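You operate a simulated robot arm through the tools that you are given. There is no shell and no other tool.

Carry out the task below with a simulated robot arm. There is one attempt and no reset: what you move stays moved.

JOB
Lay the back pad flat and push the incline rod home again.
Fine: raise the pad off the rod before you draw the rod out. Where these are worked on the way, their far stop is far enough and under half their travel is too little: incline rod.

The check looks at the end state, three seconds after you hand in, the way a careful person would. Anything else that was tipped, shoved, dropped, spilled or broken makes it a failure.

ROBOT AND FRAMES
A 6-joint arm with a two-finger gripper, fixed in place. Base frame: the origin is on the floor under the middle of its stand, x ahead of it, y to its left, z up. Units: m, degrees, N and s.
It reaches about 1.572 m from its shoulder. Its first joint turns from -166.0 to 166.0 degrees. Payload 2.45 kg.
The tool frame sits at the grasp point between the pads (the TCP): z along the fingers, y along the line on which they close. The tips reach 0.02 m beyond it. The gripper opens to 0.14 m; its body begins 0.168 m behind the TCP.
Orientation is that of the tool frame in the base frame, as a unit quaternion [x, y, z, w]. With the fingers straight down and closing along the base's y, the tool's x points along the base's -x, its y along +y and its z along -z.

CONTROLS
- The arm moves only by the tool apply_moves. Its argument "commands" is a list of rows, each a list of 7 numbers: the gripper command, from -1 (shut) to 1 (fully open), values between in proportion, then the shift along the tool's x, y, z in m, then the turn, a rotation vector about the tool's x, y, z in degrees. In form: [[fingers, tx, ty, tz, ax, ay, az], ...]. A call has 1 to 20 rows; each row shifts and turns the commanded pose from where the row before left it, along the tool's axes as they then stand. Each row takes 0.2 s and may step no farther than 0.05 m and 8.6 degrees from the row before; otherwise, or with a gripper value out of range, the whole call is refused. Where a pose cannot be reached the arm comes as near as it can. A force on the tool above 90 N (or 10 N above the force at the start of the call, whichever is more), or a blocked arm, ends the call early, and 0.2 s more pass. Each finger travels about 0.045 m/s and halts on what it meets, pressing with about 36 N; the grip force reading is that of the motor and also rises with nothing between the fingers. The clock runs only during rows and for 0.2 s after the last one: add rows that do not move to give the fingers time. It gives the time, the measured TCP pose, the force on the tool (base axes), the opening and the grip force at its end, in the units of the frame above (readings bear some noise), with the torque about the TCP (base axes, N m) and any sound that the robot's microphone picked up, and new pictures: "views" is both (left out), scene, wrist or none.
- Cameras (640 x 400 px; columns grow to the right, rows downward): "scene" is fixed at [0.0459, 0.4912, 1.1721]; the picture's right is [0.43, -0.90, 0.00], its down [-0.60, -0.28, -0.75] and it looks along [0.68, 0.32, -0.67] (base axes); focal length 255 px, centre (320, 200). "wrist" rides on the gripper at [0.078, 0.011, -0.209] in the tool frame; the picture's right is [-0.14, 0.99, 0.00], its down [-0.92, -0.13, -0.37] and it looks along [-0.36, -0.05, 0.93] (tool axes); focal length 280 px, centre (320, 200). There is no depth. A picture from a camera that has moved, and an enlarged one, comes with that camera's place and axes in the base frame and with its lens. The place of the scene camera against the robot may be out by one fixed shift of up to 0.018 m in any direction.
- zoom(camera, box): a new picture of the part [left, top, right, bottom] of that camera's present view, enlarged. It takes no simulated time.
- hand_in(): hands the job in; it is judged then, once.

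Places have to be worked out from the pictures, the camera data and where the tool is seen. Open the gripper and draw the arm clear of the work before you hand the job in, unless the task says otherwise.

The tools are called after "Call:" by a JSON object that holds its "op" and its "data". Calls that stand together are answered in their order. apply_moves: Moves the arm, as the interface text tells. Its arguments: {"type":"object","properties":{"commands":{"type":"array","items":{"type":"array","items":{"type":"number"}}},"views":{"type":"string","enum":["both","scene","wrist","none"]}},"required":["commands"]} The other tools are called the same way: zoom (camera, box) takes an enlarged picture of a part of a camera's view; hand_in () hands the job in.

At the start:

```text
clock: 0.0
eef_pos: [0.6003, 0.2883, 0.9127]
ee_rot: [0.0, 1.0, 0.0, 0.0]
force: [-1.2, 0.0, -0.1]
ft_torque: [0.05, -0.02, 0.0]
finger_gap: 0.1401
grip_force: 0.1
```

scene: 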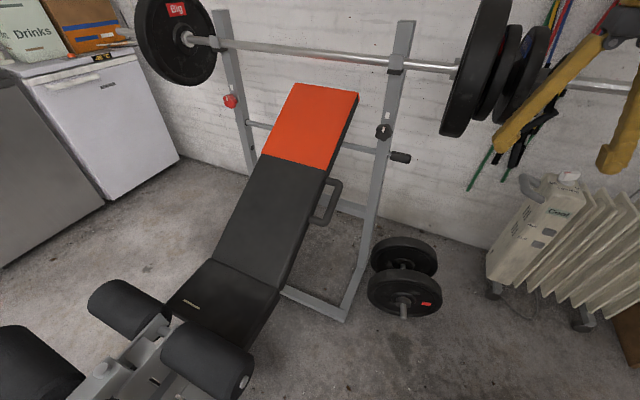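
wrist: 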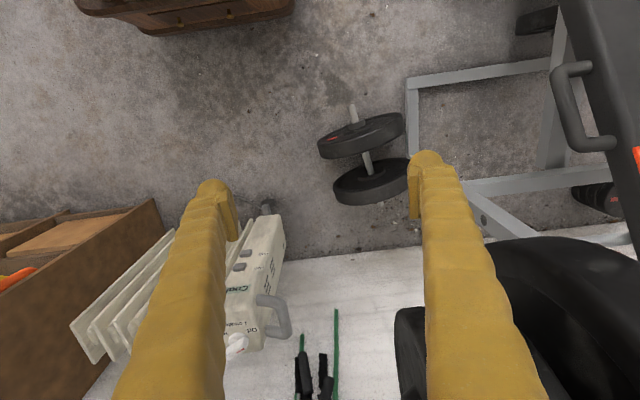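

I see an inclined bench with the back pad up (a side handle on it) and a cross rod between the uprights with a black end grip near (400,157). I'll zoom in to study these before moving.

Call:
{"op": "zoom", "data": {"camera": "scene", "box": [220, 60, 460, 210]}}

Call:
{"op": "zoom", "data": {"camera": "scene", "box": [80, 180, 400, 380]}}

Call:
{"op": "zoom", "data": {"camera": "wrist", "box": [400, 0, 640, 150]}}

```text
2.67 times, centred on (340, 135) of scene
camera zoom: at [0.0459, 0.4912, 1.1721], right [0.43, -0.9, 0.0], down [-0.6, -0.28, -0.75], along [0.68, 0.32, -0.67], focal length 681 px, centre (267, 373)
```

zoom: 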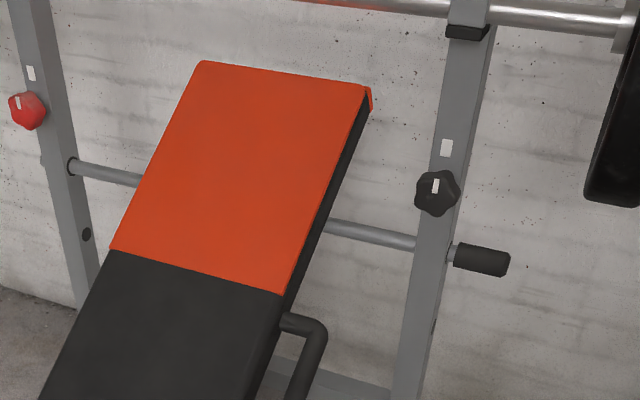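

```text
2.00 times, centred on (240, 280) of scene
camera zoom: at [0.0459, 0.4912, 1.1721], right [0.43, -0.9, 0.0], down [-0.6, -0.28, -0.75], along [0.68, 0.32, -0.67], focal length 511 px, centre (480, 40)
```

zoom: 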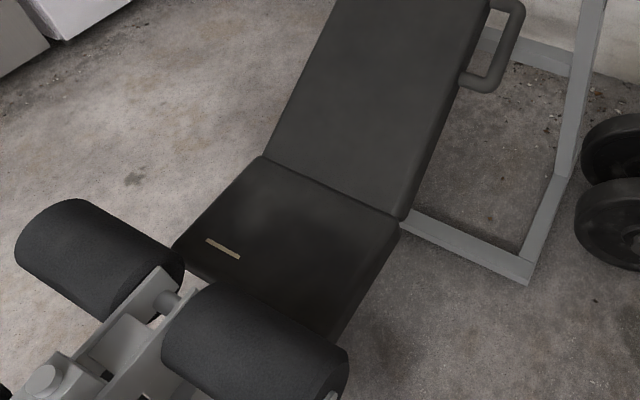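

```text
2.67 times, centred on (520, 75) of wrist
camera zoom: at [0.5228, 0.2985, 1.1213], right [0.14, 0.99, 0.0], down [0.92, -0.13, 0.37], along [0.36, -0.05, -0.93], focal length 748 px, centre (-213, 533)
```

zoom: 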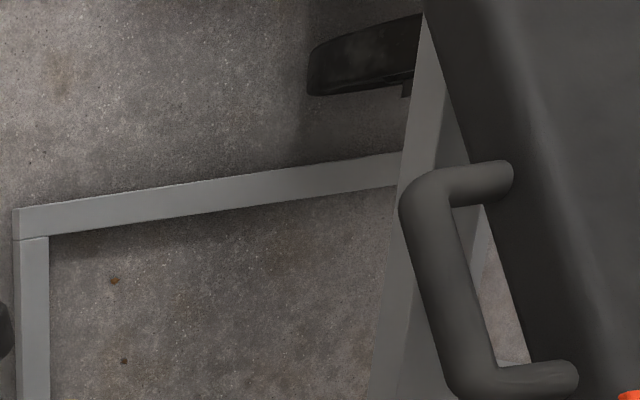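

From triangulating the two views, I judge the uprights at about x≈0.82 with y≈0.60 and 1.18, the rod grip near (0.82, 0.55, 0.71), and the pad handle's outer bar near (0.61, 0.71, 0.62), sloped about 32°. I'll back away from the plates, lower a bit, and turn the fingers to point along +y to look at these.

Call:
{"op": "apply_moves", "data": {"commands": [[1, 0.03, 0, 0.03, 0, 0, 0], [1, 0.03, 0, 0.03, 0, 0, 0], [1, 0.03, 0, 0.03, 0, 0, 0], [1, 0.03, 0, 0.03, 0, 0, 0], [1, 0, 0, 0, -8.2, 0, 0], [1, 0, 0, 0, -8.2, 0, 0], [1, 0, 0, 0, -8.2, 0, 0], [1, 0, 0, 0, -8.2, 0, 0], [1, 0, 0, 0, -8.2, 0, 0], [1, 0, 0, 0, -8.2, 0, 0], [1, 0, 0, 0, -8.2, 0, 0], [1, 0, 0, 0, -8.2, 0, 0], [1, 0, 0, 0, -8.2, 0, 0], [1, 0, 0, 0, -8.2, 0, 0], [1, 0, 0, 0, -8, 0, 0]]}}

```text
clock: 3.2
eef_pos: [0.4911, 0.2879, 0.7947]
ee_rot: [-0.001, 0.707, 0.708, 0.0]
force: [0.1, 0.2, 0.0]
ft_torque: [0.0, 0.02, -0.05]
finger_gap: 0.1402
grip_force: 0.1
out of reach, approached as far as the arm can: row 10, 11
camera wrist: at [0.4126, 0.079, 0.8046], right [0.14, 0.0, 0.99], down [0.92, -0.37, -0.13], along [0.37, 0.93, -0.05], focal length 280 px, centre (320, 200)
```

scene: 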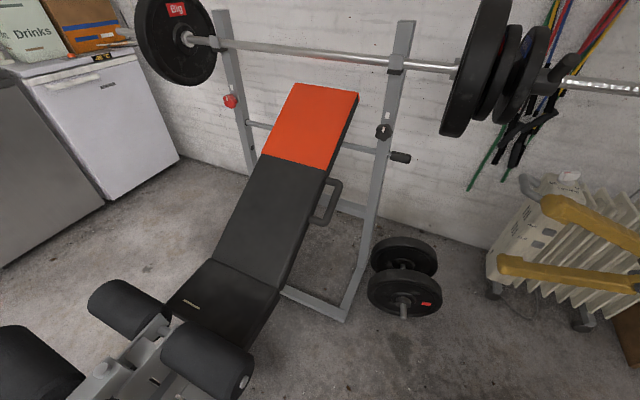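
wrist: 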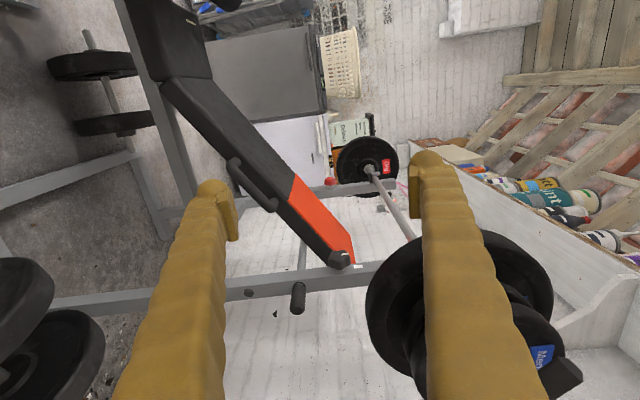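

This view shows the bench from the side. I'll zoom on the handle, rod grip and pad head.

Call:
{"op": "zoom", "data": {"camera": "wrist", "box": [200, 140, 400, 330]}}

Call:
{"op": "zoom", "data": {"camera": "wrist", "box": [60, 0, 300, 160]}}

```text
2.11 times, centred on (300, 235) of wrist
camera zoom: at [0.4126, 0.079, 0.8046], right [0.14, 0.0, 0.99], down [0.92, -0.37, -0.13], along [0.37, 0.93, -0.05], focal length 590 px, centre (362, 126)
```

zoom: 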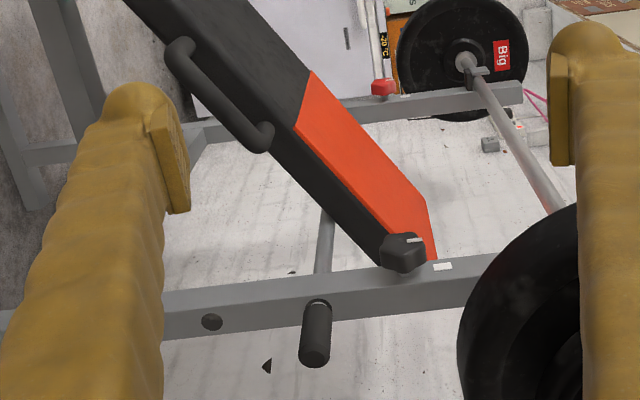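

```text
2.50 times, centred on (180, 80) of wrist
camera zoom: at [0.4126, 0.079, 0.8046], right [0.14, 0.0, 0.99], down [0.92, -0.37, -0.13], along [0.37, 0.93, -0.05], focal length 701 px, centre (670, 500)
```

zoom: 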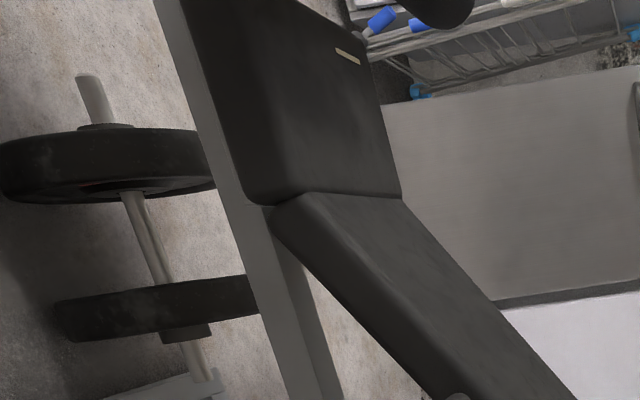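

The rod grip is at about (0.82, 0.56, 0.70) and the handle bar is centred at about (0.609, 0.711, 0.615) at a slope of about 32°. I'll move to a standoff outside the handle and roll the gripper to close square across the bar.

Call:
{"op": "apply_moves", "data": {"commands": [[1, -0.01475, -0.0225, 0.03, 0, 0, 0], [1, -0.01475, -0.0225, 0.03, 0, 0, 0], [1, -0.01475, -0.0225, 0.03, 0, 0, 0], [1, -0.01475, -0.0225, 0.03, 0, 0, 0], [1, -0.01475, -0.0225, 0.03, 0, 0, 0], [1, -0.01475, -0.0225, 0.03, 0, 0, 0], [1, -0.01475, -0.0225, 0.03, 0, 0, 0], [1, -0.01475, -0.0225, 0.03, 0, 0, 0], [1, 0, 0, 0, 0, 0, -8.1], [1, 0, 0, 0, 0, 0, -8.1], [1, 0, 0, 0, 0, 0, -8.1], [1, 0, 0, 0, 0, 0, -8.1]]}}

```text
clock: 5.8
eef_pos: [0.6094, 0.5283, 0.6123]
ee_rot: [-0.197, 0.679, 0.679, 0.198]
force: [1.1, 0.8, 0.2]
ft_torque: [0.04, -0.03, 0.01]
finger_gap: 0.1399
grip_force: 0.1
camera wrist: at [0.5375, 0.3191, 0.58], right [-0.42, 0.0, 0.91], down [0.85, -0.37, 0.39], along [0.34, 0.93, 0.15], focal length 280 px, centre (320, 200)
```

scene: 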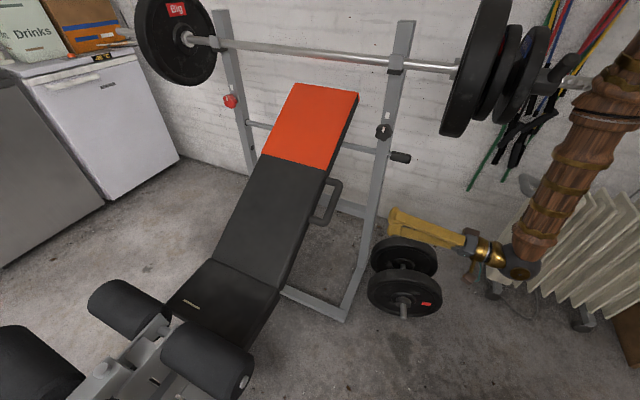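
wrist: 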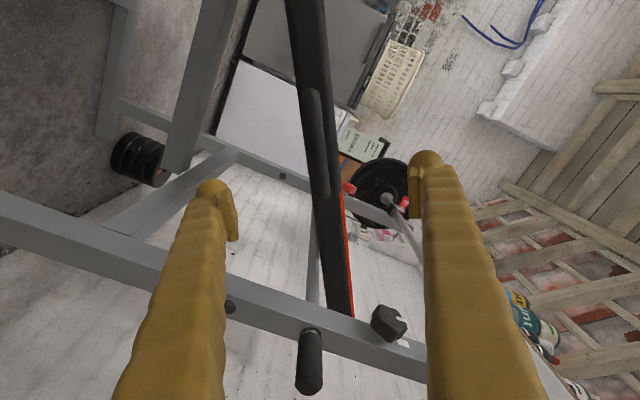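

The bar is centred between the fingers and aligned with the closing direction to within a degree. I'll advance along +y toward the bar and stop just short to check.

Call:
{"op": "apply_moves", "data": {"commands": [[1, 0, -0.001, 0.03, 0, 0, 0], [1, 0, -0.001, 0.03, 0, 0, 0], [1, 0, 0, 0.03, 0, 0, 0], [1, 0, 0, 0.03, 0, 0, 0], [1, 0, 0, 0.03, 0, 0, 0], [1, 0, 0, 0, 0, 0, 0]]}}

```text
clock: 7.2
eef_pos: [0.6106, 0.6797, 0.613]
ee_rot: [-0.197, 0.679, 0.679, 0.197]
force: [0.1, 0.2, 0.2]
ft_torque: [0.0, 0.0, 0.0]
finger_gap: 0.1396
grip_force: 0.0
camera wrist: at [0.5385, 0.4692, 0.5798], right [-0.41, 0.0, 0.91], down [0.85, -0.37, 0.39], along [0.34, 0.93, 0.15], focal length 280 px, centre (320, 200)
```

scene: 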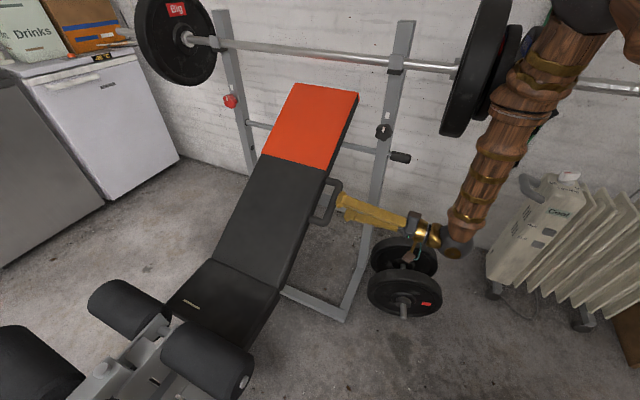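
wrist: 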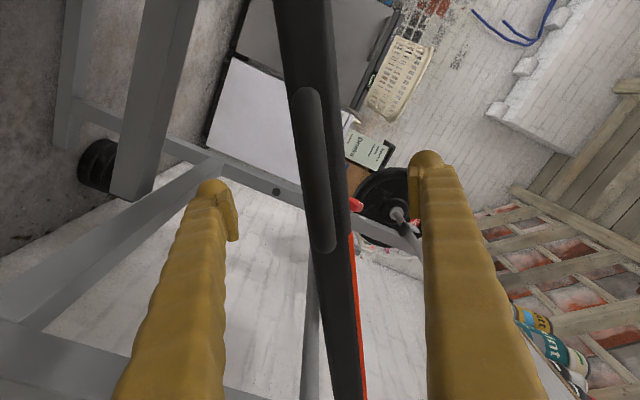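

The handle bar is now just ahead of the fingertips, at about y≈0.71. I'll move in the last 3 cm and close on it.

Call:
{"op": "apply_moves", "data": {"commands": [[1, 0, 0, 0.016, 0, 0, 0], [1, 0, 0, 0.016, 0, 0, 0], [1, 0, 0, 0, 0, 0, 0], [-1, 0, 0, 0, 0, 0, 0], [-1, 0, 0, 0, 0, 0, 0], [-1, 0, 0, 0, 0, 0, 0], [-1, 0, 0, 0, 0, 0, 0], [-1, 0, 0, 0, 0, 0, 0], [-1, 0, 0, 0, 0, 0, 0], [-1, 0, 0, 0, 0, 0, 0], [-1, 0, 0, 0, 0, 0, 0], [-1, 0, 0, 0, 0, 0, 0]]}}

```text
clock: 9.8
eef_pos: [0.6105, 0.7117, 0.6131]
ee_rot: [-0.198, 0.679, 0.679, 0.197]
force: [15.1, 15.0, -20.1]
ft_torque: [-0.15, 0.86, -0.26]
finger_gap: 0.025
grip_force: 44.4
camera wrist: at [0.5384, 0.5018, 0.5788], right [-0.41, 0.0, 0.91], down [0.85, -0.37, 0.39], along [0.34, 0.93, 0.15], focal length 280 px, centre (320, 200)
```

scene: 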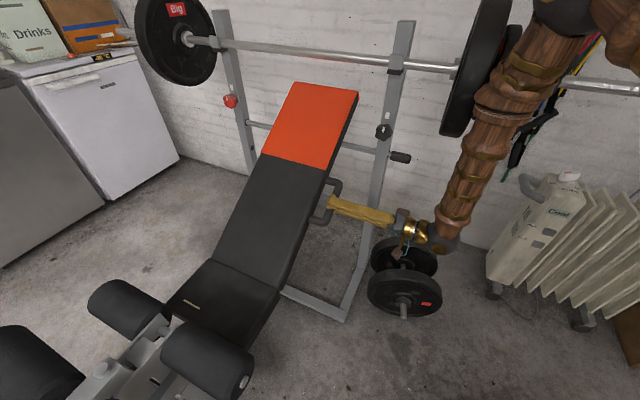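
wrist: 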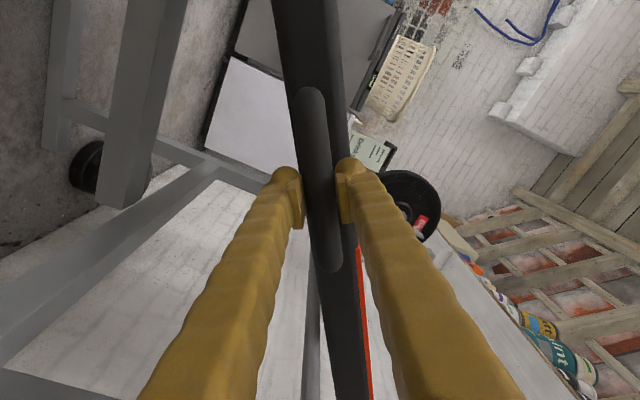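

The grip is firm on the 25 mm bar. I estimate the hinge near (0.36, z 0.45), about 0.30 m from the bar, so I'll raise the pad about 4° along that arc and watch the force.

Call:
{"op": "apply_moves", "data": {"commands": [[-1, 0, 0.0052, 0, 0, 0, -1], [-1, 0, 0.0052, 0, 0, 0, -1], [-1, 0, 0.0052, 0, 0, 0, -1], [-1, 0, 0.0052, 0, 0, 0, -1], [-1, 0, 0, 0, 0, 0, 0], [-1, 0, 0, 0, 0, 0, 0]]}}

```text
clock: 11.2
eef_pos: [0.5976, 0.71, 0.6276]
ee_rot: [-0.221, 0.672, 0.672, 0.219]
force: [-16.3, 21.2, -38.7]
ft_torque: [-0.42, 1.08, 0.23]
finger_gap: 0.0248
grip_force: 44.9
camera wrist: at [0.529, 0.5014, 0.5901], right [-0.48, 0.0, 0.88], down [0.82, -0.37, 0.44], along [0.32, 0.93, 0.17], focal length 280 px, centre (320, 200)
```

scene: 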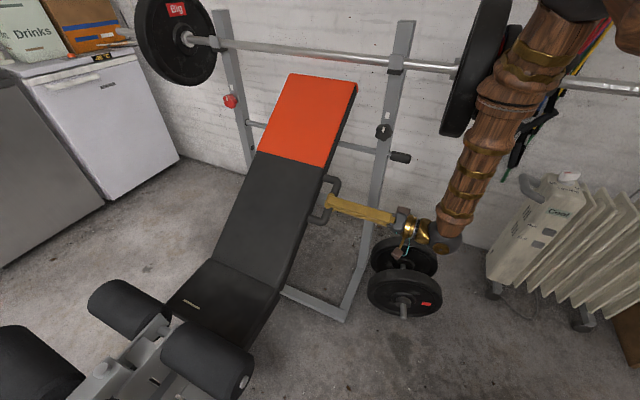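
wrist: 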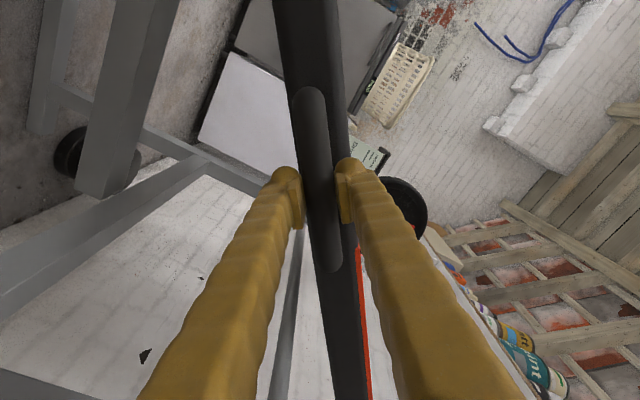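

The pad has lifted clear of the rod (a gap shows in the wrist view). The force shows a pull toward the hinge, so I'll trim the radius slightly, then back down 2 mm to see whether the hinge holds by friction.

Call:
{"op": "apply_moves", "data": {"commands": [[-1, 0.0025, 0, 0.001, 0, 0, 0], [-1, 0, 0, 0, 0, 0, 0], [-1, 0, 0, 0, 0, 0, 0]], "views": "none"}}

Call:
{"op": "apply_moves", "data": {"commands": [[-1, 0, -0.0015, 0, 0, 0, 0], [-1, 0, 0, 0, 0, 0, 0], [-1, 0, 0, 0, 0, 0, 0]], "views": "none"}}

```text
clock: 12.0
eef_pos: [0.5979, 0.7107, 0.6278]
ee_rot: [-0.22, 0.672, 0.671, 0.221]
force: [3.8, -26.4, -14.2]
ft_torque: [-0.14, 1.1, -0.16]
finger_gap: 0.0249
grip_force: 44.9
```

```text
clock: 12.8
eef_pos: [0.598, 0.7112, 0.6285]
ee_rot: [-0.221, 0.67, 0.673, 0.221]
force: [4.6, -41.3, 19.5]
ft_torque: [0.24, 1.2, 0.18]
finger_gap: 0.0252
grip_force: 44.6
```

The normal force reversed (from −22 to +13 N) while the bar stayed put, so the hinge appears to hold by friction. I'll relax the sideways load and open the fingers slightly around the bar, ready to catch it, to check that the pad stays.

Call:
{"op": "apply_moves", "data": {"commands": [[-1, 0, 0.001, -0.002, 0, 0, 0], [-0.6, 0, 0, 0, 0, 0, 0], [-0.4, 0, 0, 0, 0, 0, 0], [-0.4, 0, 0, 0, 0, 0, 0], [-0.4, 0, 0, 0, 0, 0, 0]]}}

```text
clock: 14.0
eef_pos: [0.5972, 0.7087, 0.627]
ee_rot: [-0.22, 0.672, 0.671, 0.222]
force: [-0.1, 0.3, 0.4]
ft_torque: [-0.01, 0.02, 0.0]
finger_gap: 0.0423
grip_force: 0.1
camera wrist: at [0.5276, 0.5001, 0.5887], right [-0.48, 0.0, 0.88], down [0.82, -0.37, 0.44], along [0.32, 0.93, 0.18], focal length 280 px, centre (320, 200)
```

scene: 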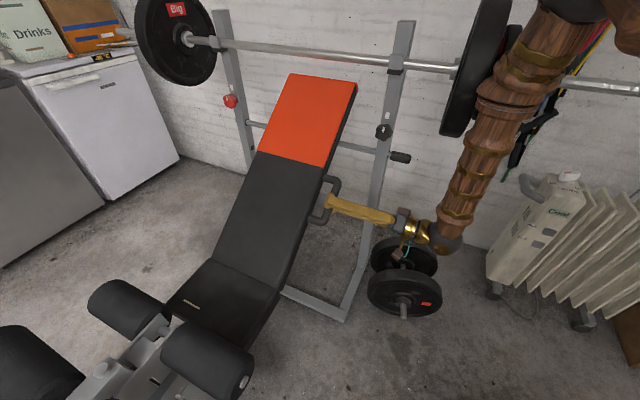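
wrist: 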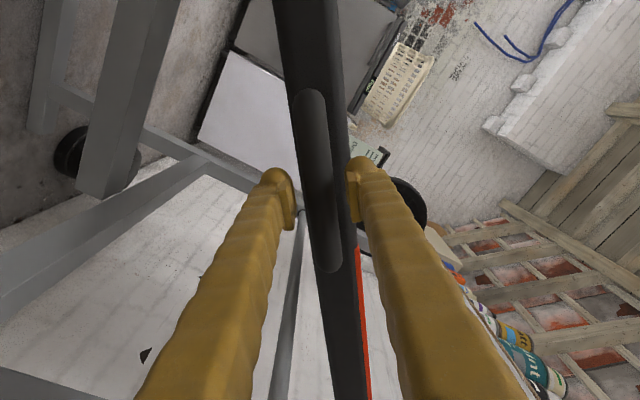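

The pad holds on its own with zero force on the tool. I'll re-grip and raise it about 3° more for margin over the rod, then release.

Call:
{"op": "apply_moves", "data": {"commands": [[-1, 0, 0, 0, 0, 0, 0], [-1, 0, 0, 0, 0, 0, 0], [-1, 0.0002, 0.0052, 0.0005, 0, 0, -1], [-1, 0.0002, 0.0052, 0, 0, 0, -1], [-1, 0.0002, 0.0052, 0, 0, 0, -1], [-1, 0, 0, 0, 0, 0, 0]], "views": "none"}}

Call:
{"op": "apply_moves", "data": {"commands": [[-1, 0, -0.001, 0, 0, 0, 0], [-0.6, 0, 0, 0, 0, 0, 0], [-0.3, 0, 0, 0, 0, 0, 0], [0, 0, 0, 0, 0, 0, 0], [0, 0, 0, 0, 0, 0, 0], [0, 0, 0, 0, 0, 0, 0], [0, 0, 0, 0, 0, 0, 0]]}}

```text
clock: 15.4
eef_pos: [0.587, 0.7097, 0.6381]
ee_rot: [-0.237, 0.667, 0.665, 0.237]
force: [12.8, -6.3, -19.4]
ft_torque: [-0.18, 0.97, -0.36]
finger_gap: 0.0252
grip_force: 45.3
```

```text
clock: 17.0
eef_pos: [0.5865, 0.7099, 0.6394]
ee_rot: [-0.238, 0.666, 0.665, 0.238]
force: [-0.4, -0.1, 0.7]
ft_torque: [0.03, 0.02, 0.0]
finger_gap: 0.0698
grip_force: 0.1
camera wrist: at [0.5197, 0.5008, 0.5967], right [-0.52, 0.0, 0.85], down [0.79, -0.37, 0.49], along [0.31, 0.93, 0.19], focal length 280 px, centre (320, 200)
```

scene: 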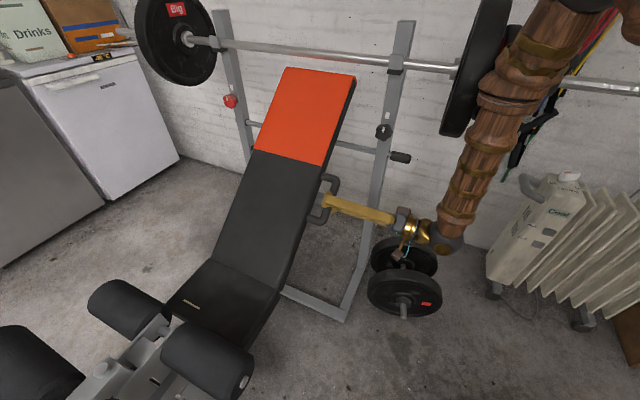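
wrist: 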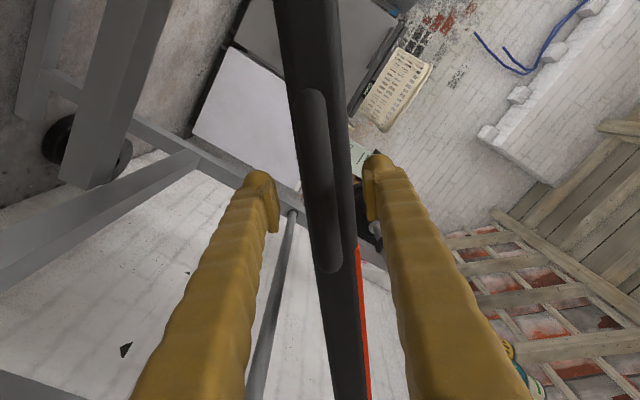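

The pad holds at about 39° and the rod is well clear below it. I'll retreat from the handle along −y, roll level, and swing the tool to point diagonally (+x with some +y) for the rod grip, closing vertically.

Call:
{"op": "apply_moves", "data": {"commands": [[0, 0, 0, -0.04, 0, 0, 0], [0.2, 0, 0, -0.04, 0, 0, 0], [0.2, 0, 0, -0.04, 0, 0, 0], [0.2, 0, 0, -0.04, 0, 0, 0], [0.2, 0, 0, -0.04, 0, 0, 0], [0.2, 0, 0, 0, 0, 0, 7.9], [0.2, 0, 0, 0, 0, 0, 7.9], [0.2, 0, 0, 0, 0, 0, 7.9], [0.2, 0, 0, 0, 0, 0, 7.9], [0.2, 0, 0, 0, 0, 0, 7.9]]}}

```text
clock: 19.2
eef_pos: [0.587, 0.51, 0.6389]
ee_rot: [0.002, 0.707, 0.707, -0.001]
force: [-0.1, 0.1, 0.0]
ft_torque: [-0.01, -0.01, -0.01]
finger_gap: 0.084
grip_force: 0.0
camera wrist: at [0.5098, 0.3006, 0.6491], right [0.14, 0.0, 0.99], down [0.92, -0.37, -0.13], along [0.36, 0.93, -0.05], focal length 280 px, centre (320, 200)
```

scene: 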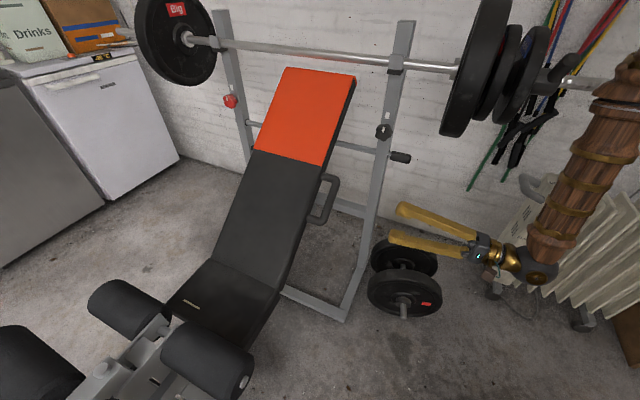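
wrist: 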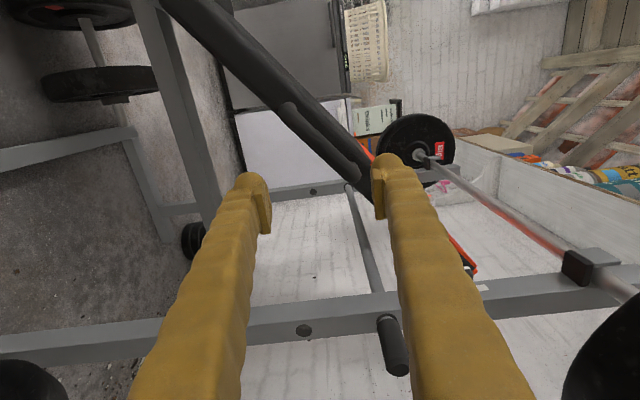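

The rod grip triangulates consistently to about (0.822, 0.564, 0.699). I'll yaw the tool 60° toward the wall at this safe spot.

Call:
{"op": "apply_moves", "data": {"commands": [[0.2, 0, 0, 0, 0, -7.5, 0], [0.2, 0, 0, 0, 0, -7.5, 0], [0.2, 0, 0, 0, 0, -7.5, 0], [0.2, 0, 0, 0, 0, -7.5, 0], [0.2, 0, 0, 0, 0, -7.5, 0], [0.2, 0, 0, 0, 0, -7.5, 0], [0.2, 0, 0, 0, 0, -7.5, 0], [0.2, 0, 0, 0, 0, -7.5, 0]]}}

```text
clock: 21.0
eef_pos: [0.6064, 0.5086, 0.6429]
ee_rot: [0.246, 0.666, 0.661, 0.243]
force: [-0.7, -0.4, -0.3]
ft_torque: [-0.01, -0.01, 0.04]
finger_gap: 0.084
grip_force: 0.1
out of reach, approached as far as the arm can: row 5, 6, 7, 8
camera wrist: at [0.4116, 0.4006, 0.6558], right [0.11, -0.08, 0.99], down [0.46, -0.88, -0.13], along [0.88, 0.47, -0.06], focal length 280 px, centre (320, 200)
```

scene: 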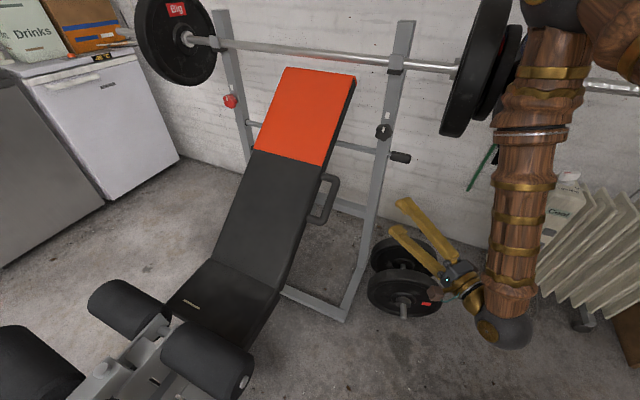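
wrist: 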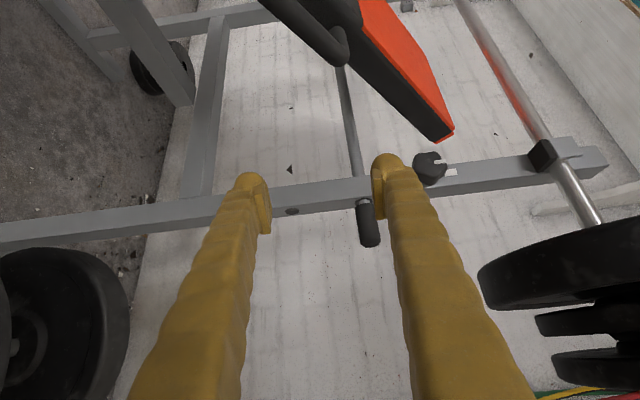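

The yaw stopped at about 49° from +x; this looks like a wrist-bend limit because the arm is folded so close in. Moving outward should free it, so I'll shift to a standoff nearer the rod and check the pose.

Call:
{"op": "apply_moves", "data": {"commands": [[0.2, -0.02, 0.0187, 0.0173, 0, 0, 0], [0.2, -0.02, 0.0187, 0.0173, 0, 0, 0], [0.2, -0.02, 0.0187, 0.0173, 0, 0, 0], [0.2, 0, 0, 0, 0, 0, 0]]}}

```text
clock: 22.0
eef_pos: [0.6865, 0.5094, 0.6996]
ee_rot: [0.246, 0.667, 0.66, 0.242]
force: [-0.3, -0.3, 1.4]
ft_torque: [-0.01, -0.01, 0.03]
finger_gap: 0.084
grip_force: 0.0
camera wrist: at [0.491, 0.4006, 0.7116], right [0.11, -0.08, 0.99], down [0.46, -0.88, -0.13], along [0.88, 0.47, -0.06], focal length 280 px, centre (320, 200)
```

scene: 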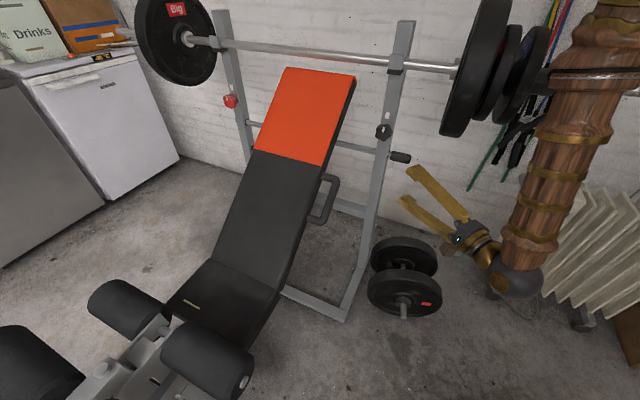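
wrist: 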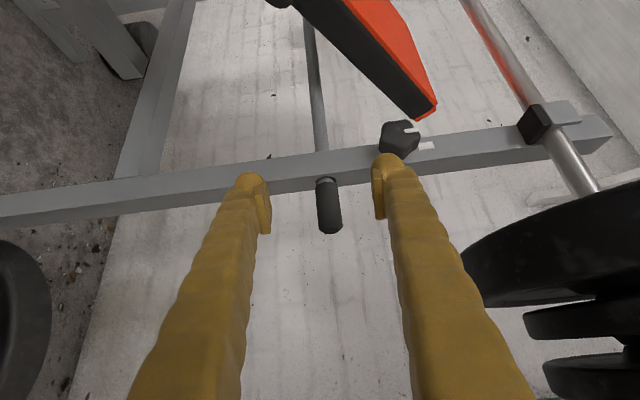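

The standoff was reached at (0.687, 0.509, 0.700) and the grip is centred between the fingers. I'll try yawing further toward the wall here.

Call:
{"op": "apply_moves", "data": {"commands": [[0.2, 0, 0, 0, 0, -7.4, 0], [0.2, 0, 0, 0, 0, -7.4, 0], [0.2, 0, 0, 0, 0, -7.4, 0], [0.2, 0, 0, 0, 0, -7.4, 0], [0.2, 0, 0, 0, 0, 0, 0]]}}

```text
clock: 23.2
eef_pos: [0.6882, 0.502, 0.6993]
ee_rot: [0.264, 0.659, 0.654, 0.261]
force: [0.4, -0.2, -0.4]
ft_torque: [-0.01, 0.01, -0.01]
finger_gap: 0.084
grip_force: 0.1
out of reach, approached as far as the arm can: row 1, 2, 3, 4
camera wrist: at [0.489, 0.404, 0.7111], right [0.11, -0.09, 0.99], down [0.41, -0.9, -0.13], along [0.9, 0.42, -0.06], focal length 280 px, centre (320, 200)
```

scene: 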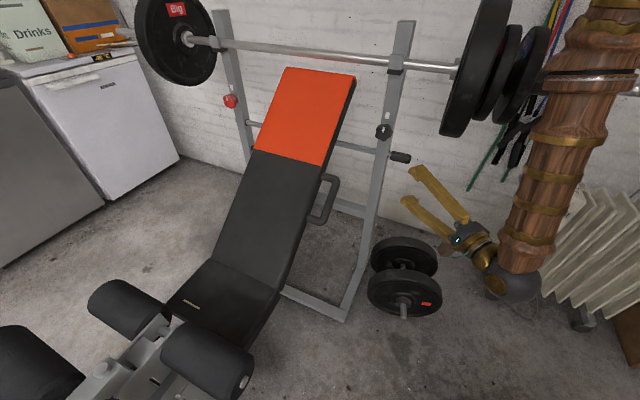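
wrist: 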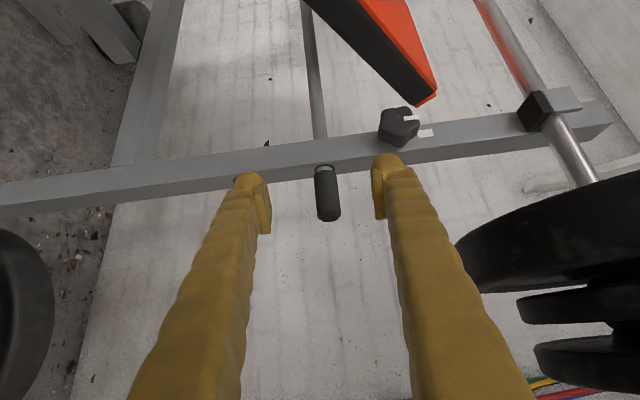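

The limit recurs at the same relative azimuth (~17° off the arm's plane), so it is a forearm-roll limit from a flipped wrist rather than reach. To keep the forearm well clear of the barbell plates I'll re-pose the wrist in free space: first retreat from the rod and yaw back.

Call:
{"op": "apply_moves", "data": {"commands": [[0.2, 0, 0, -0.04, 0, 7.3, 0], [0.2, 0, 0, -0.04, 0, 7.3, 0], [0.2, 0, 0, -0.04, 0, 7.3, 0], [0.2, 0, 0.04, 0, 0, 7.3, 0], [0.2, 0, 0.04, 0, 0, 7.3, 0], [0.2, 0, 0.04, 0, 0, 7.1, 0], [0.2, 0.03, 0.015, -0.03, 0, 0, 0], [0.2, 0.03, 0.015, -0.03, 0, 0, 0], [0.2, 0, 0, 0, 0, 0, 0]], "views": "scene"}}

```text
clock: 25.2
eef_pos: [0.5571, 0.3455, 0.8518]
ee_rot: [0.001, 0.709, 0.705, -0.002]
force: [-0.4, 0.4, 0.0]
ft_torque: [-0.01, -0.01, 0.05]
finger_gap: 0.0839
grip_force: 0.0
```

scene: 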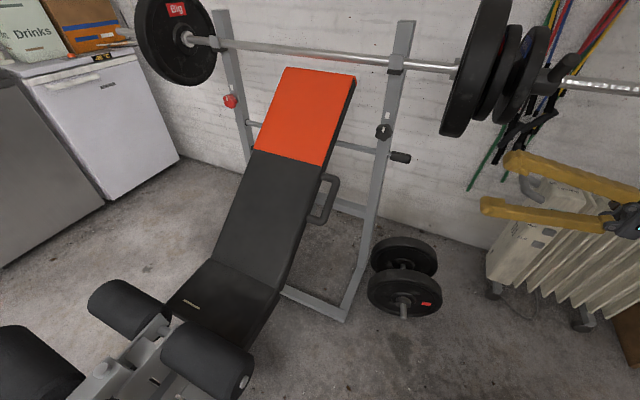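

The arm followed as planned. Now I'll pitch the tool back to straight down while carrying it to about (0.60, 0.0, 0.95), clear of the plates, so the wrist unrolls.

Call:
{"op": "apply_moves", "data": {"commands": [[0.2, -0.0039, 0.0089, -0.0314, 8.2, 0, 0], [0.2, -0.0039, 0.0043, -0.0324, 8.2, 0, 0], [0.2, -0.0039, -0.0004, -0.0326, 8.2, 0, 0], [0.2, -0.0039, -0.005, -0.0322, 8.2, 0, 0], [0.2, -0.0039, -0.0095, -0.0312, 8.2, 0, 0], [0.2, -0.0039, -0.0139, -0.0295, 8.2, 0, 0], [0.2, -0.0039, -0.018, -0.0272, 8.2, 0, 0], [0.2, -0.0039, -0.0217, -0.0244, 8.2, 0, 0], [0.2, -0.0039, -0.0249, -0.0211, 8.2, 0, 0], [0.2, -0.0039, -0.0277, -0.0173, 8.2, 0, 0], [0.2, -0.0039, -0.0299, -0.0132, 8, 0, 0], [0.2, 0, 0, 0, 0, 0, 0]]}}

```text
clock: 27.8
eef_pos: [0.6049, 0.0018, 0.9496]
ee_rot: [-0.001, 1.0, -0.002, -0.003]
force: [0.0, -0.2, 0.4]
ft_torque: [-0.01, -0.02, 0.01]
finger_gap: 0.0843
grip_force: 0.0
camera wrist: at [0.5284, 0.013, 1.1583], right [0.14, 0.99, -0.01], down [0.92, -0.12, 0.36], along [0.36, -0.06, -0.93], focal length 280 px, centre (320, 200)
```

scene: 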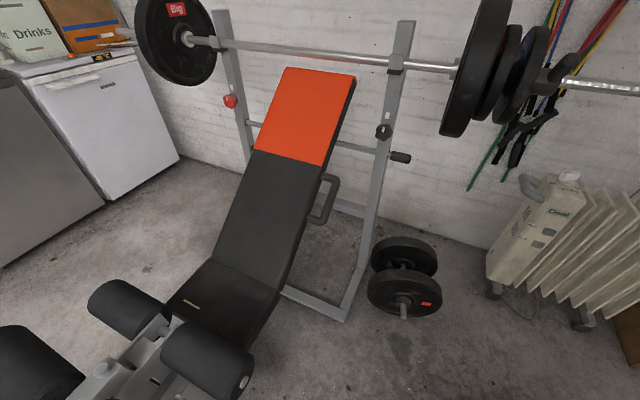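
wrist: 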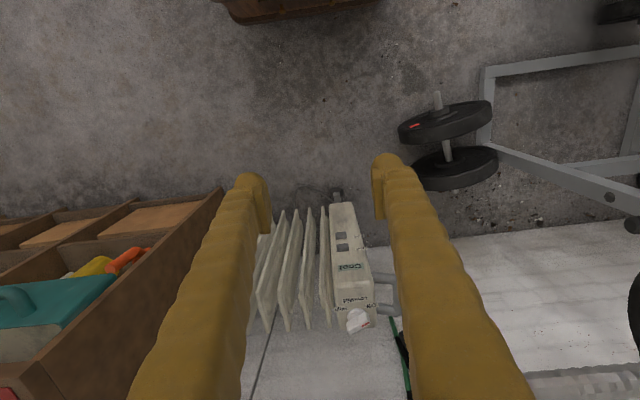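

The tool is straight down at y≈0 and the barbell end is at about y≈0.16, so this lane is free (the heater is at x>0.95 and lower). I'll pitch the tool outward toward +x in the arm's own plane so the wrist bends the other way.

Call:
{"op": "apply_moves", "data": {"commands": [[0.2, -0.0189, 0, 0.0297, 0, -7.5, 0], [0.2, -0.0149, 0, 0.0319, 0, -7.5, 0], [0.2, -0.0106, 0, 0.0336, 0, -7.5, 0], [0.2, -0.0061, 0, 0.0347, 0, -7.5, 0], [0.2, -0.0015, 0, 0.0352, 0, -7.5, 0], [0.2, 0.0031, 0, 0.0351, 0, -7.5, 0], [0.2, 0.0076, 0, 0.0344, 0, -7.5, 0], [0.2, 0.0121, 0, 0.0331, 0, -7.5, 0], [0.2, 0.0163, 0, 0.0312, 0, -7.5, 0], [0.2, 0.0202, 0, 0.0288, 0, -7.5, 0], [0.2, 0, 0, 0, 0, 0, 0]]}}

```text
clock: 30.2
eef_pos: [0.8038, 0.0019, 0.6523]
ee_rot: [-0.003, 0.795, 0.0, 0.607]
force: [0.1, -0.1, 0.5]
ft_torque: [-0.01, -0.03, 0.01]
finger_gap: 0.0841
grip_force: 0.0
out of reach, approached as far as the arm can: row 7
camera wrist: at [0.5819, 0.0112, 0.631], right [0.03, 0.99, 0.13], down [-0.11, -0.12, 0.99], along [0.99, -0.05, 0.11], focal length 280 px, centre (320, 200)
```

scene: 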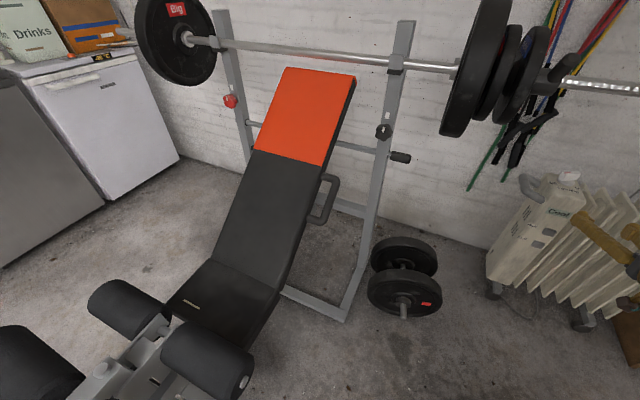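
wrist: 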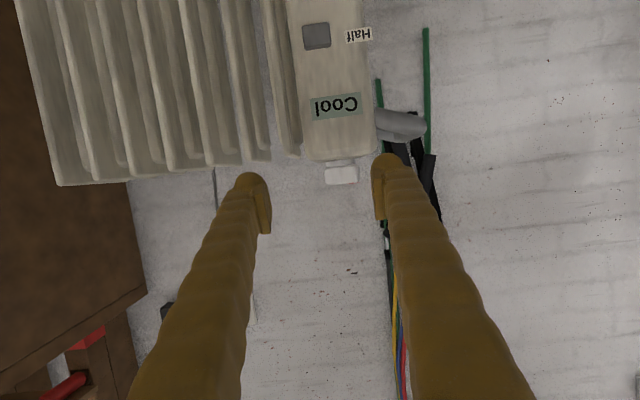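

The wrist is now bent the other way with the tool pointing at the wall. I'll level it, move slightly up and toward +y under the barbell end, and roll −90° so that the fingers close vertically.

Call:
{"op": "apply_moves", "data": {"commands": [[0.2, -0.0117, 0.0327, -0.0183, 0, -7.5, 0], [0.2, -0.014, 0.0327, -0.0167, 0, -7.5, 0], [0.2, -0.016, 0.0327, -0.0147, 0, 0, 0], [0.2, 0, 0, 0, 0, 0, -8.2], [0.2, 0, 0, 0, 0, 0, -8.2], [0.2, 0, 0, 0, 0, 0, -8.2], [0.2, 0, 0, 0, 0, 0, -8.2], [0.2, 0, 0, 0, 0, 0, -8.2], [0.2, 0, 0, 0, 0, 0, -8.2], [0.2, 0, 0, 0, 0, 0, -8.2], [0.2, 0, 0, 0, 0, 0, -8.2], [0.2, 0, 0, 0, 0, 0, -8.2], [0.2, 0, 0, 0, 0, 0, -8.2], [0.2, 0, 0, 0, 0, 0, -8], [0.2, 0, 0, 0, 0, 0, 0]]}}

```text
clock: 33.4
eef_pos: [0.7694, 0.1022, 0.7038]
ee_rot: [0.504, -0.5, 0.499, -0.497]
force: [0.0, 1.3, -0.1]
ft_torque: [0.03, 0.03, 0.03]
finger_gap: 0.0839
grip_force: 0.1
out of reach, approached as far as the arm can: row 2
camera wrist: at [0.561, 0.0227, 0.6939], right [-0.01, 0.13, -0.99], down [-0.37, 0.92, 0.13], along [0.93, 0.37, 0.04], focal length 280 px, centre (320, 200)
```

scene: 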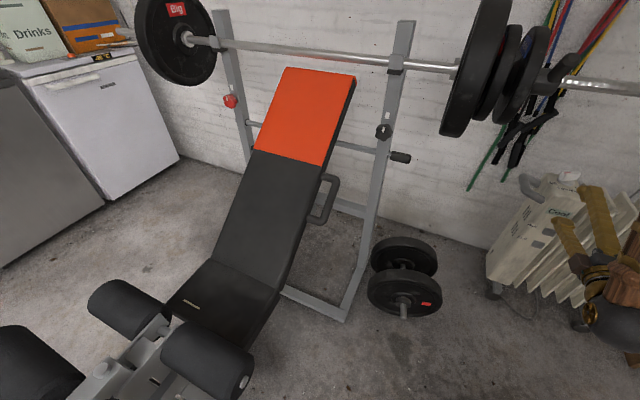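
wrist: 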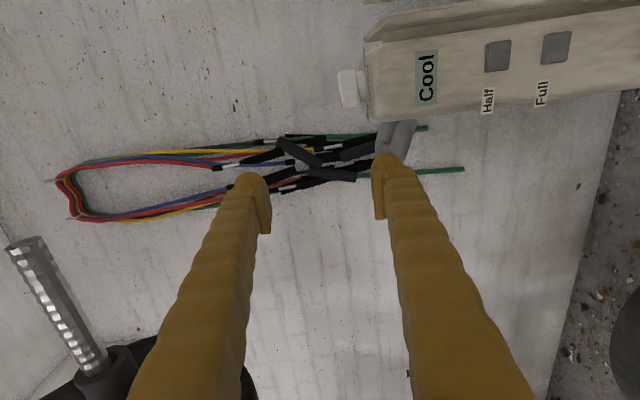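

The tool is now level, closing vertically, with the camera on the −y side. I'll translate +y, below the plates, to a standoff in front of the rod grip.

Call:
{"op": "apply_moves", "data": {"commands": [[0.2, -0.04, 0.0004, -0.008, 0, 0, 0], [0.2, -0.04, 0.0004, -0.008, 0, 0, 0], [0.2, -0.04, 0.0004, -0.008, 0, 0, 0], [0.2, -0.04, 0.0004, -0.008, 0, 0, 0], [0.2, -0.04, 0.0004, -0.008, 0, 0, 0], [0.2, -0.04, 0.0004, -0.008, 0, 0, 0], [0.2, -0.04, 0.0004, -0.008, 0, 0, 0], [0.2, -0.04, 0.0004, -0.008, 0, 0, 0], [0.2, -0.04, 0.0004, -0.008, 0, 0, 0], [0.2, -0.04, 0.0004, -0.008, 0, 0, 0], [0.2, 0, 0, 0, 0, 0, 0]]}}

```text
clock: 35.8
eef_pos: [0.687, 0.5022, 0.6981]
ee_rot: [0.502, -0.5, 0.5, -0.498]
force: [-0.3, -0.9, -0.5]
ft_torque: [0.02, 0.01, -0.01]
finger_gap: 0.0839
grip_force: 0.1
camera wrist: at [0.4785, 0.4234, 0.6876], right [-0.01, 0.13, -0.99], down [-0.37, 0.92, 0.13], along [0.93, 0.37, 0.04], focal length 280 px, centre (320, 200)
```

scene: 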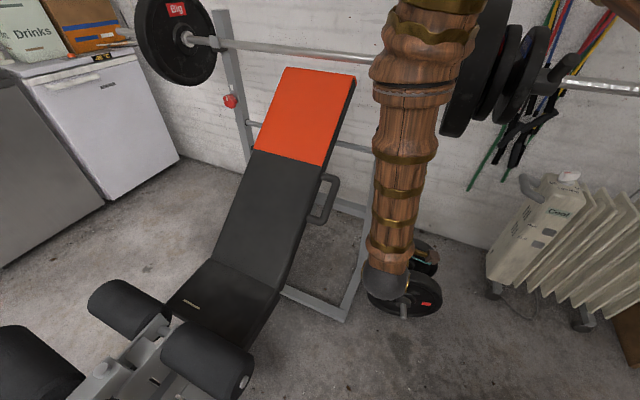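
wrist: 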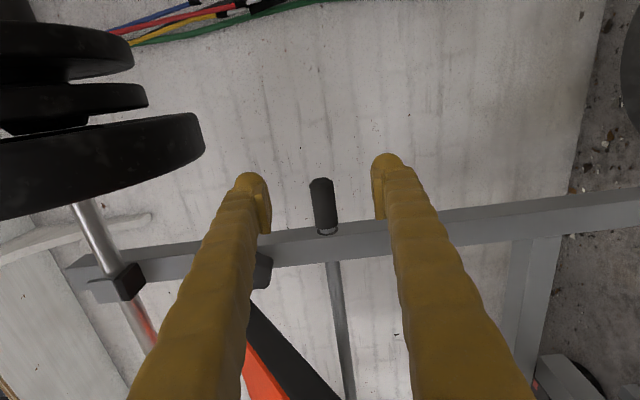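

The wrist view puts the grip from y≈0.533 to 0.610 at z≈0.698, centred between the fingers. I'll advance onto it and close.

Call:
{"op": "apply_moves", "data": {"commands": [[0.2, -0.0158, 0, 0.0338, 0, 0, 0], [0.2, -0.0158, 0, 0.0338, 0, 0, 0], [0.2, -0.0158, 0, 0.0338, 0, 0, 0], [0.2, -0.0158, 0, 0.0338, 0, 0, 0], [0.2, 0, 0, 0, 0, 0, 0]]}}

```text
clock: 37.0
eef_pos: [0.8223, 0.5651, 0.6972]
ee_rot: [0.503, -0.499, 0.5, -0.498]
force: [0.5, 0.5, 0.7]
ft_torque: [0.01, -0.01, -0.01]
finger_gap: 0.0842
grip_force: 0.1
camera wrist: at [0.6136, 0.4861, 0.6879], right [-0.01, 0.13, -0.99], down [-0.37, 0.92, 0.13], along [0.93, 0.37, 0.04], focal length 280 px, centre (320, 200)
```

scene: 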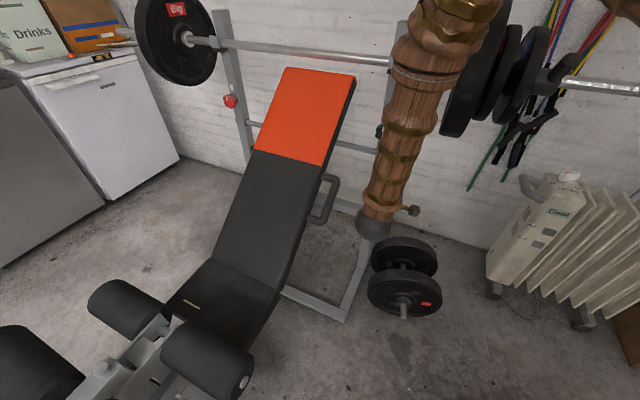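
wrist: 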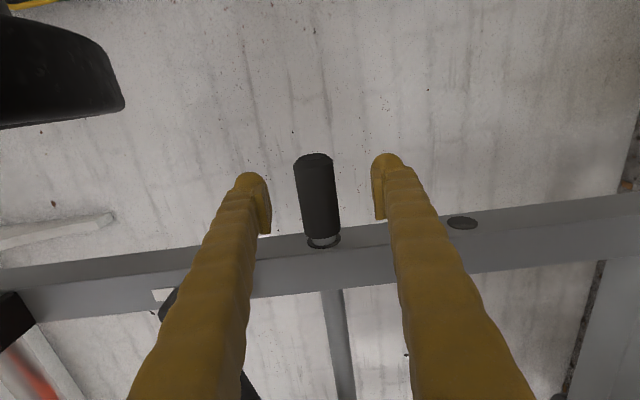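

The grip sits squarely between the fingers. Closing on it now.

Call:
{"op": "apply_moves", "data": {"commands": [[-1, 0, 0, 0, 0, 0, 0], [-1, 0, 0, 0, 0, 0, 0], [-1, 0, 0, 0, 0, 0, 0], [-1, 0, 0, 0, 0, 0, 0], [-1, 0, 0, 0, 0, 0, 0], [-1, 0, 0, 0, 0, 0, 0]], "views": "wrist"}}

```text
clock: 38.4
eef_pos: [0.8218, 0.5648, 0.7004]
ee_rot: [0.502, -0.5, 0.5, -0.498]
force: [-5.8, -5.3, 42.6]
ft_torque: [0.16, -0.22, -0.14]
finger_gap: 0.0306
grip_force: 45.2
camera wrist: at [0.6136, 0.4862, 0.6894], right [0.0, 0.13, -0.99], down [-0.37, 0.92, 0.13], along [0.93, 0.37, 0.05], focal length 280 px, centre (320, 200)
```

wrist: 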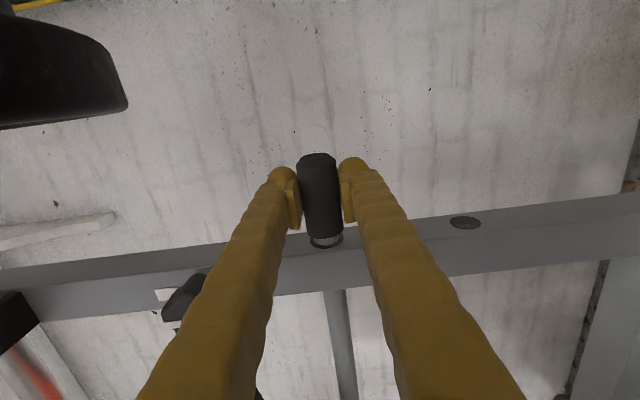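

The grip is held (31 mm) but is about 3 mm high of the tool, giving 43 N of vertical load. I'll relieve that and start drawing the rod gently along −y.

Call:
{"op": "apply_moves", "data": {"commands": [[-1, 0, -0.003, 0, 0, 0, 0], [-1, 0, 0, 0, 0, 0, 0], [-1, 0.01, 0, 0, 0, 0, 0], [-1, 0.01, 0, 0, 0, 0, 0], [-1, 0.01, 0, 0, 0, 0, 0], [-1, 0, 0, 0, 0, 0, 0]]}}

```text
clock: 39.8
eef_pos: [0.8223, 0.5346, 0.7013]
ee_rot: [0.503, -0.5, 0.499, -0.498]
force: [-44.8, 1.0, 21.5]
ft_torque: [0.27, 0.07, -0.01]
finger_gap: 0.0302
grip_force: 44.8
camera wrist: at [0.6138, 0.4563, 0.6903], right [-0.01, 0.13, -0.99], down [-0.37, 0.92, 0.13], along [0.93, 0.37, 0.04], focal length 280 px, centre (320, 200)
```

scene: 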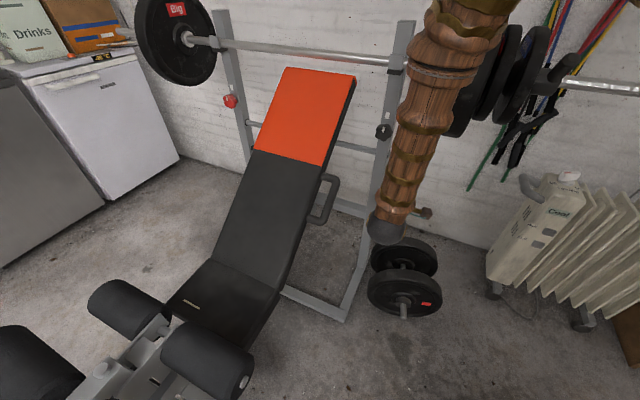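
wrist: 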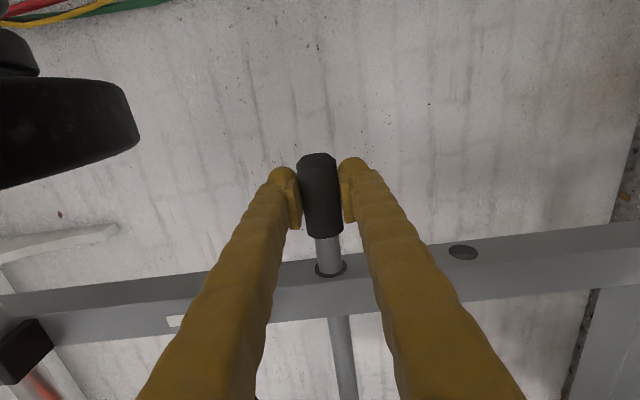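

The rod is drawing out smoothly with no slip. I'll trim the x and z preload and keep pulling.

Call:
{"op": "apply_moves", "data": {"commands": [[-1, 0, -0.0013, -0.0028, 0, 0, 0], [-1, 0.015, 0, 0, 0, 0, 0], [-1, 0.02, 0, 0, 0, 0, 0], [-1, 0.02, 0, 0, 0, 0, 0], [-1, 0.02, 0, 0, 0, 0, 0], [-1, 0.02, 0, 0, 0, 0, 0], [-1, 0, 0, 0, 0, 0, 0]]}}

```text
clock: 41.4
eef_pos: [0.8217, 0.4404, 0.7008]
ee_rot: [0.504, -0.499, 0.499, -0.498]
force: [26.5, 0.3, -18.0]
ft_torque: [0.27, 0.56, -0.09]
finger_gap: 0.0308
grip_force: 44.6
camera wrist: at [0.6122, 0.3607, 0.6908], right [-0.01, 0.13, -0.99], down [-0.37, 0.92, 0.13], along [0.93, 0.37, 0.04], focal length 280 px, centre (320, 200)
```

scene: 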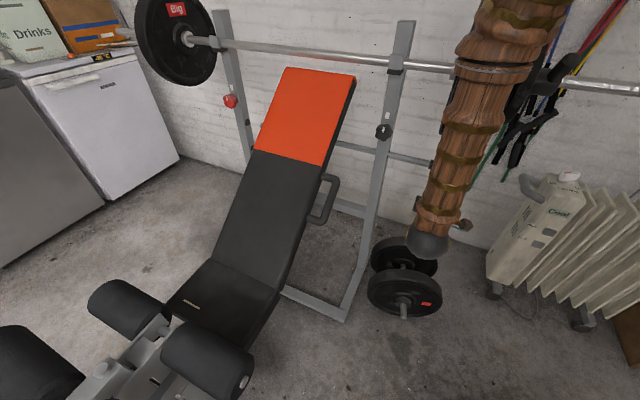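
wrist: 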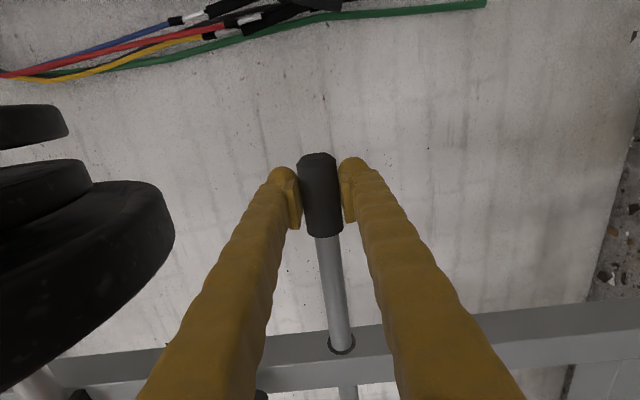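

About 12.5 cm is out, and the forearm is still clear of the plates. I'll trim the preload and keep drawing.

Call:
{"op": "apply_moves", "data": {"commands": [[-1, 0.01, 0.001, 0.0014, 0, 0, 0], [-1, 0.02, 0, 0, 0, 0, 0], [-1, 0.02, 0, 0, 0, 0, 0], [-1, 0.02, 0, 0, 0, 0, 0], [-1, 0.02, 0, 0, 0, 0, 0], [-1, 0.02, 0, 0, 0, 0, 0], [-1, 0.02, 0, 0, 0, 0, 0], [-1, 0, 0, 0, 0, 0, 0]]}}

```text
clock: 43.2
eef_pos: [0.8217, 0.3085, 0.6995]
ee_rot: [0.504, -0.5, 0.499, -0.497]
force: [-44.8, -2.1, -27.5]
ft_torque: [0.26, 0.75, -0.2]
finger_gap: 0.0306
grip_force: 44.9
camera wrist: at [0.613, 0.2292, 0.6908], right [-0.01, 0.13, -0.99], down [-0.37, 0.92, 0.13], along [0.93, 0.37, 0.04], focal length 280 px, centre (320, 200)
```

scene: 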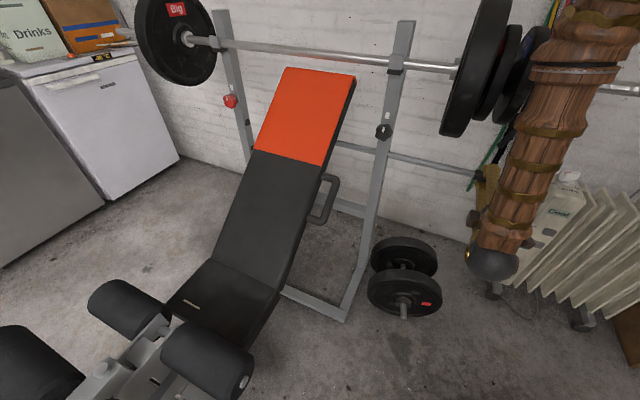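
wrist: 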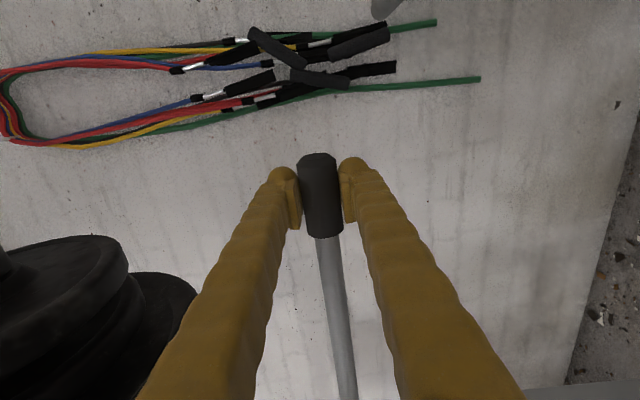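

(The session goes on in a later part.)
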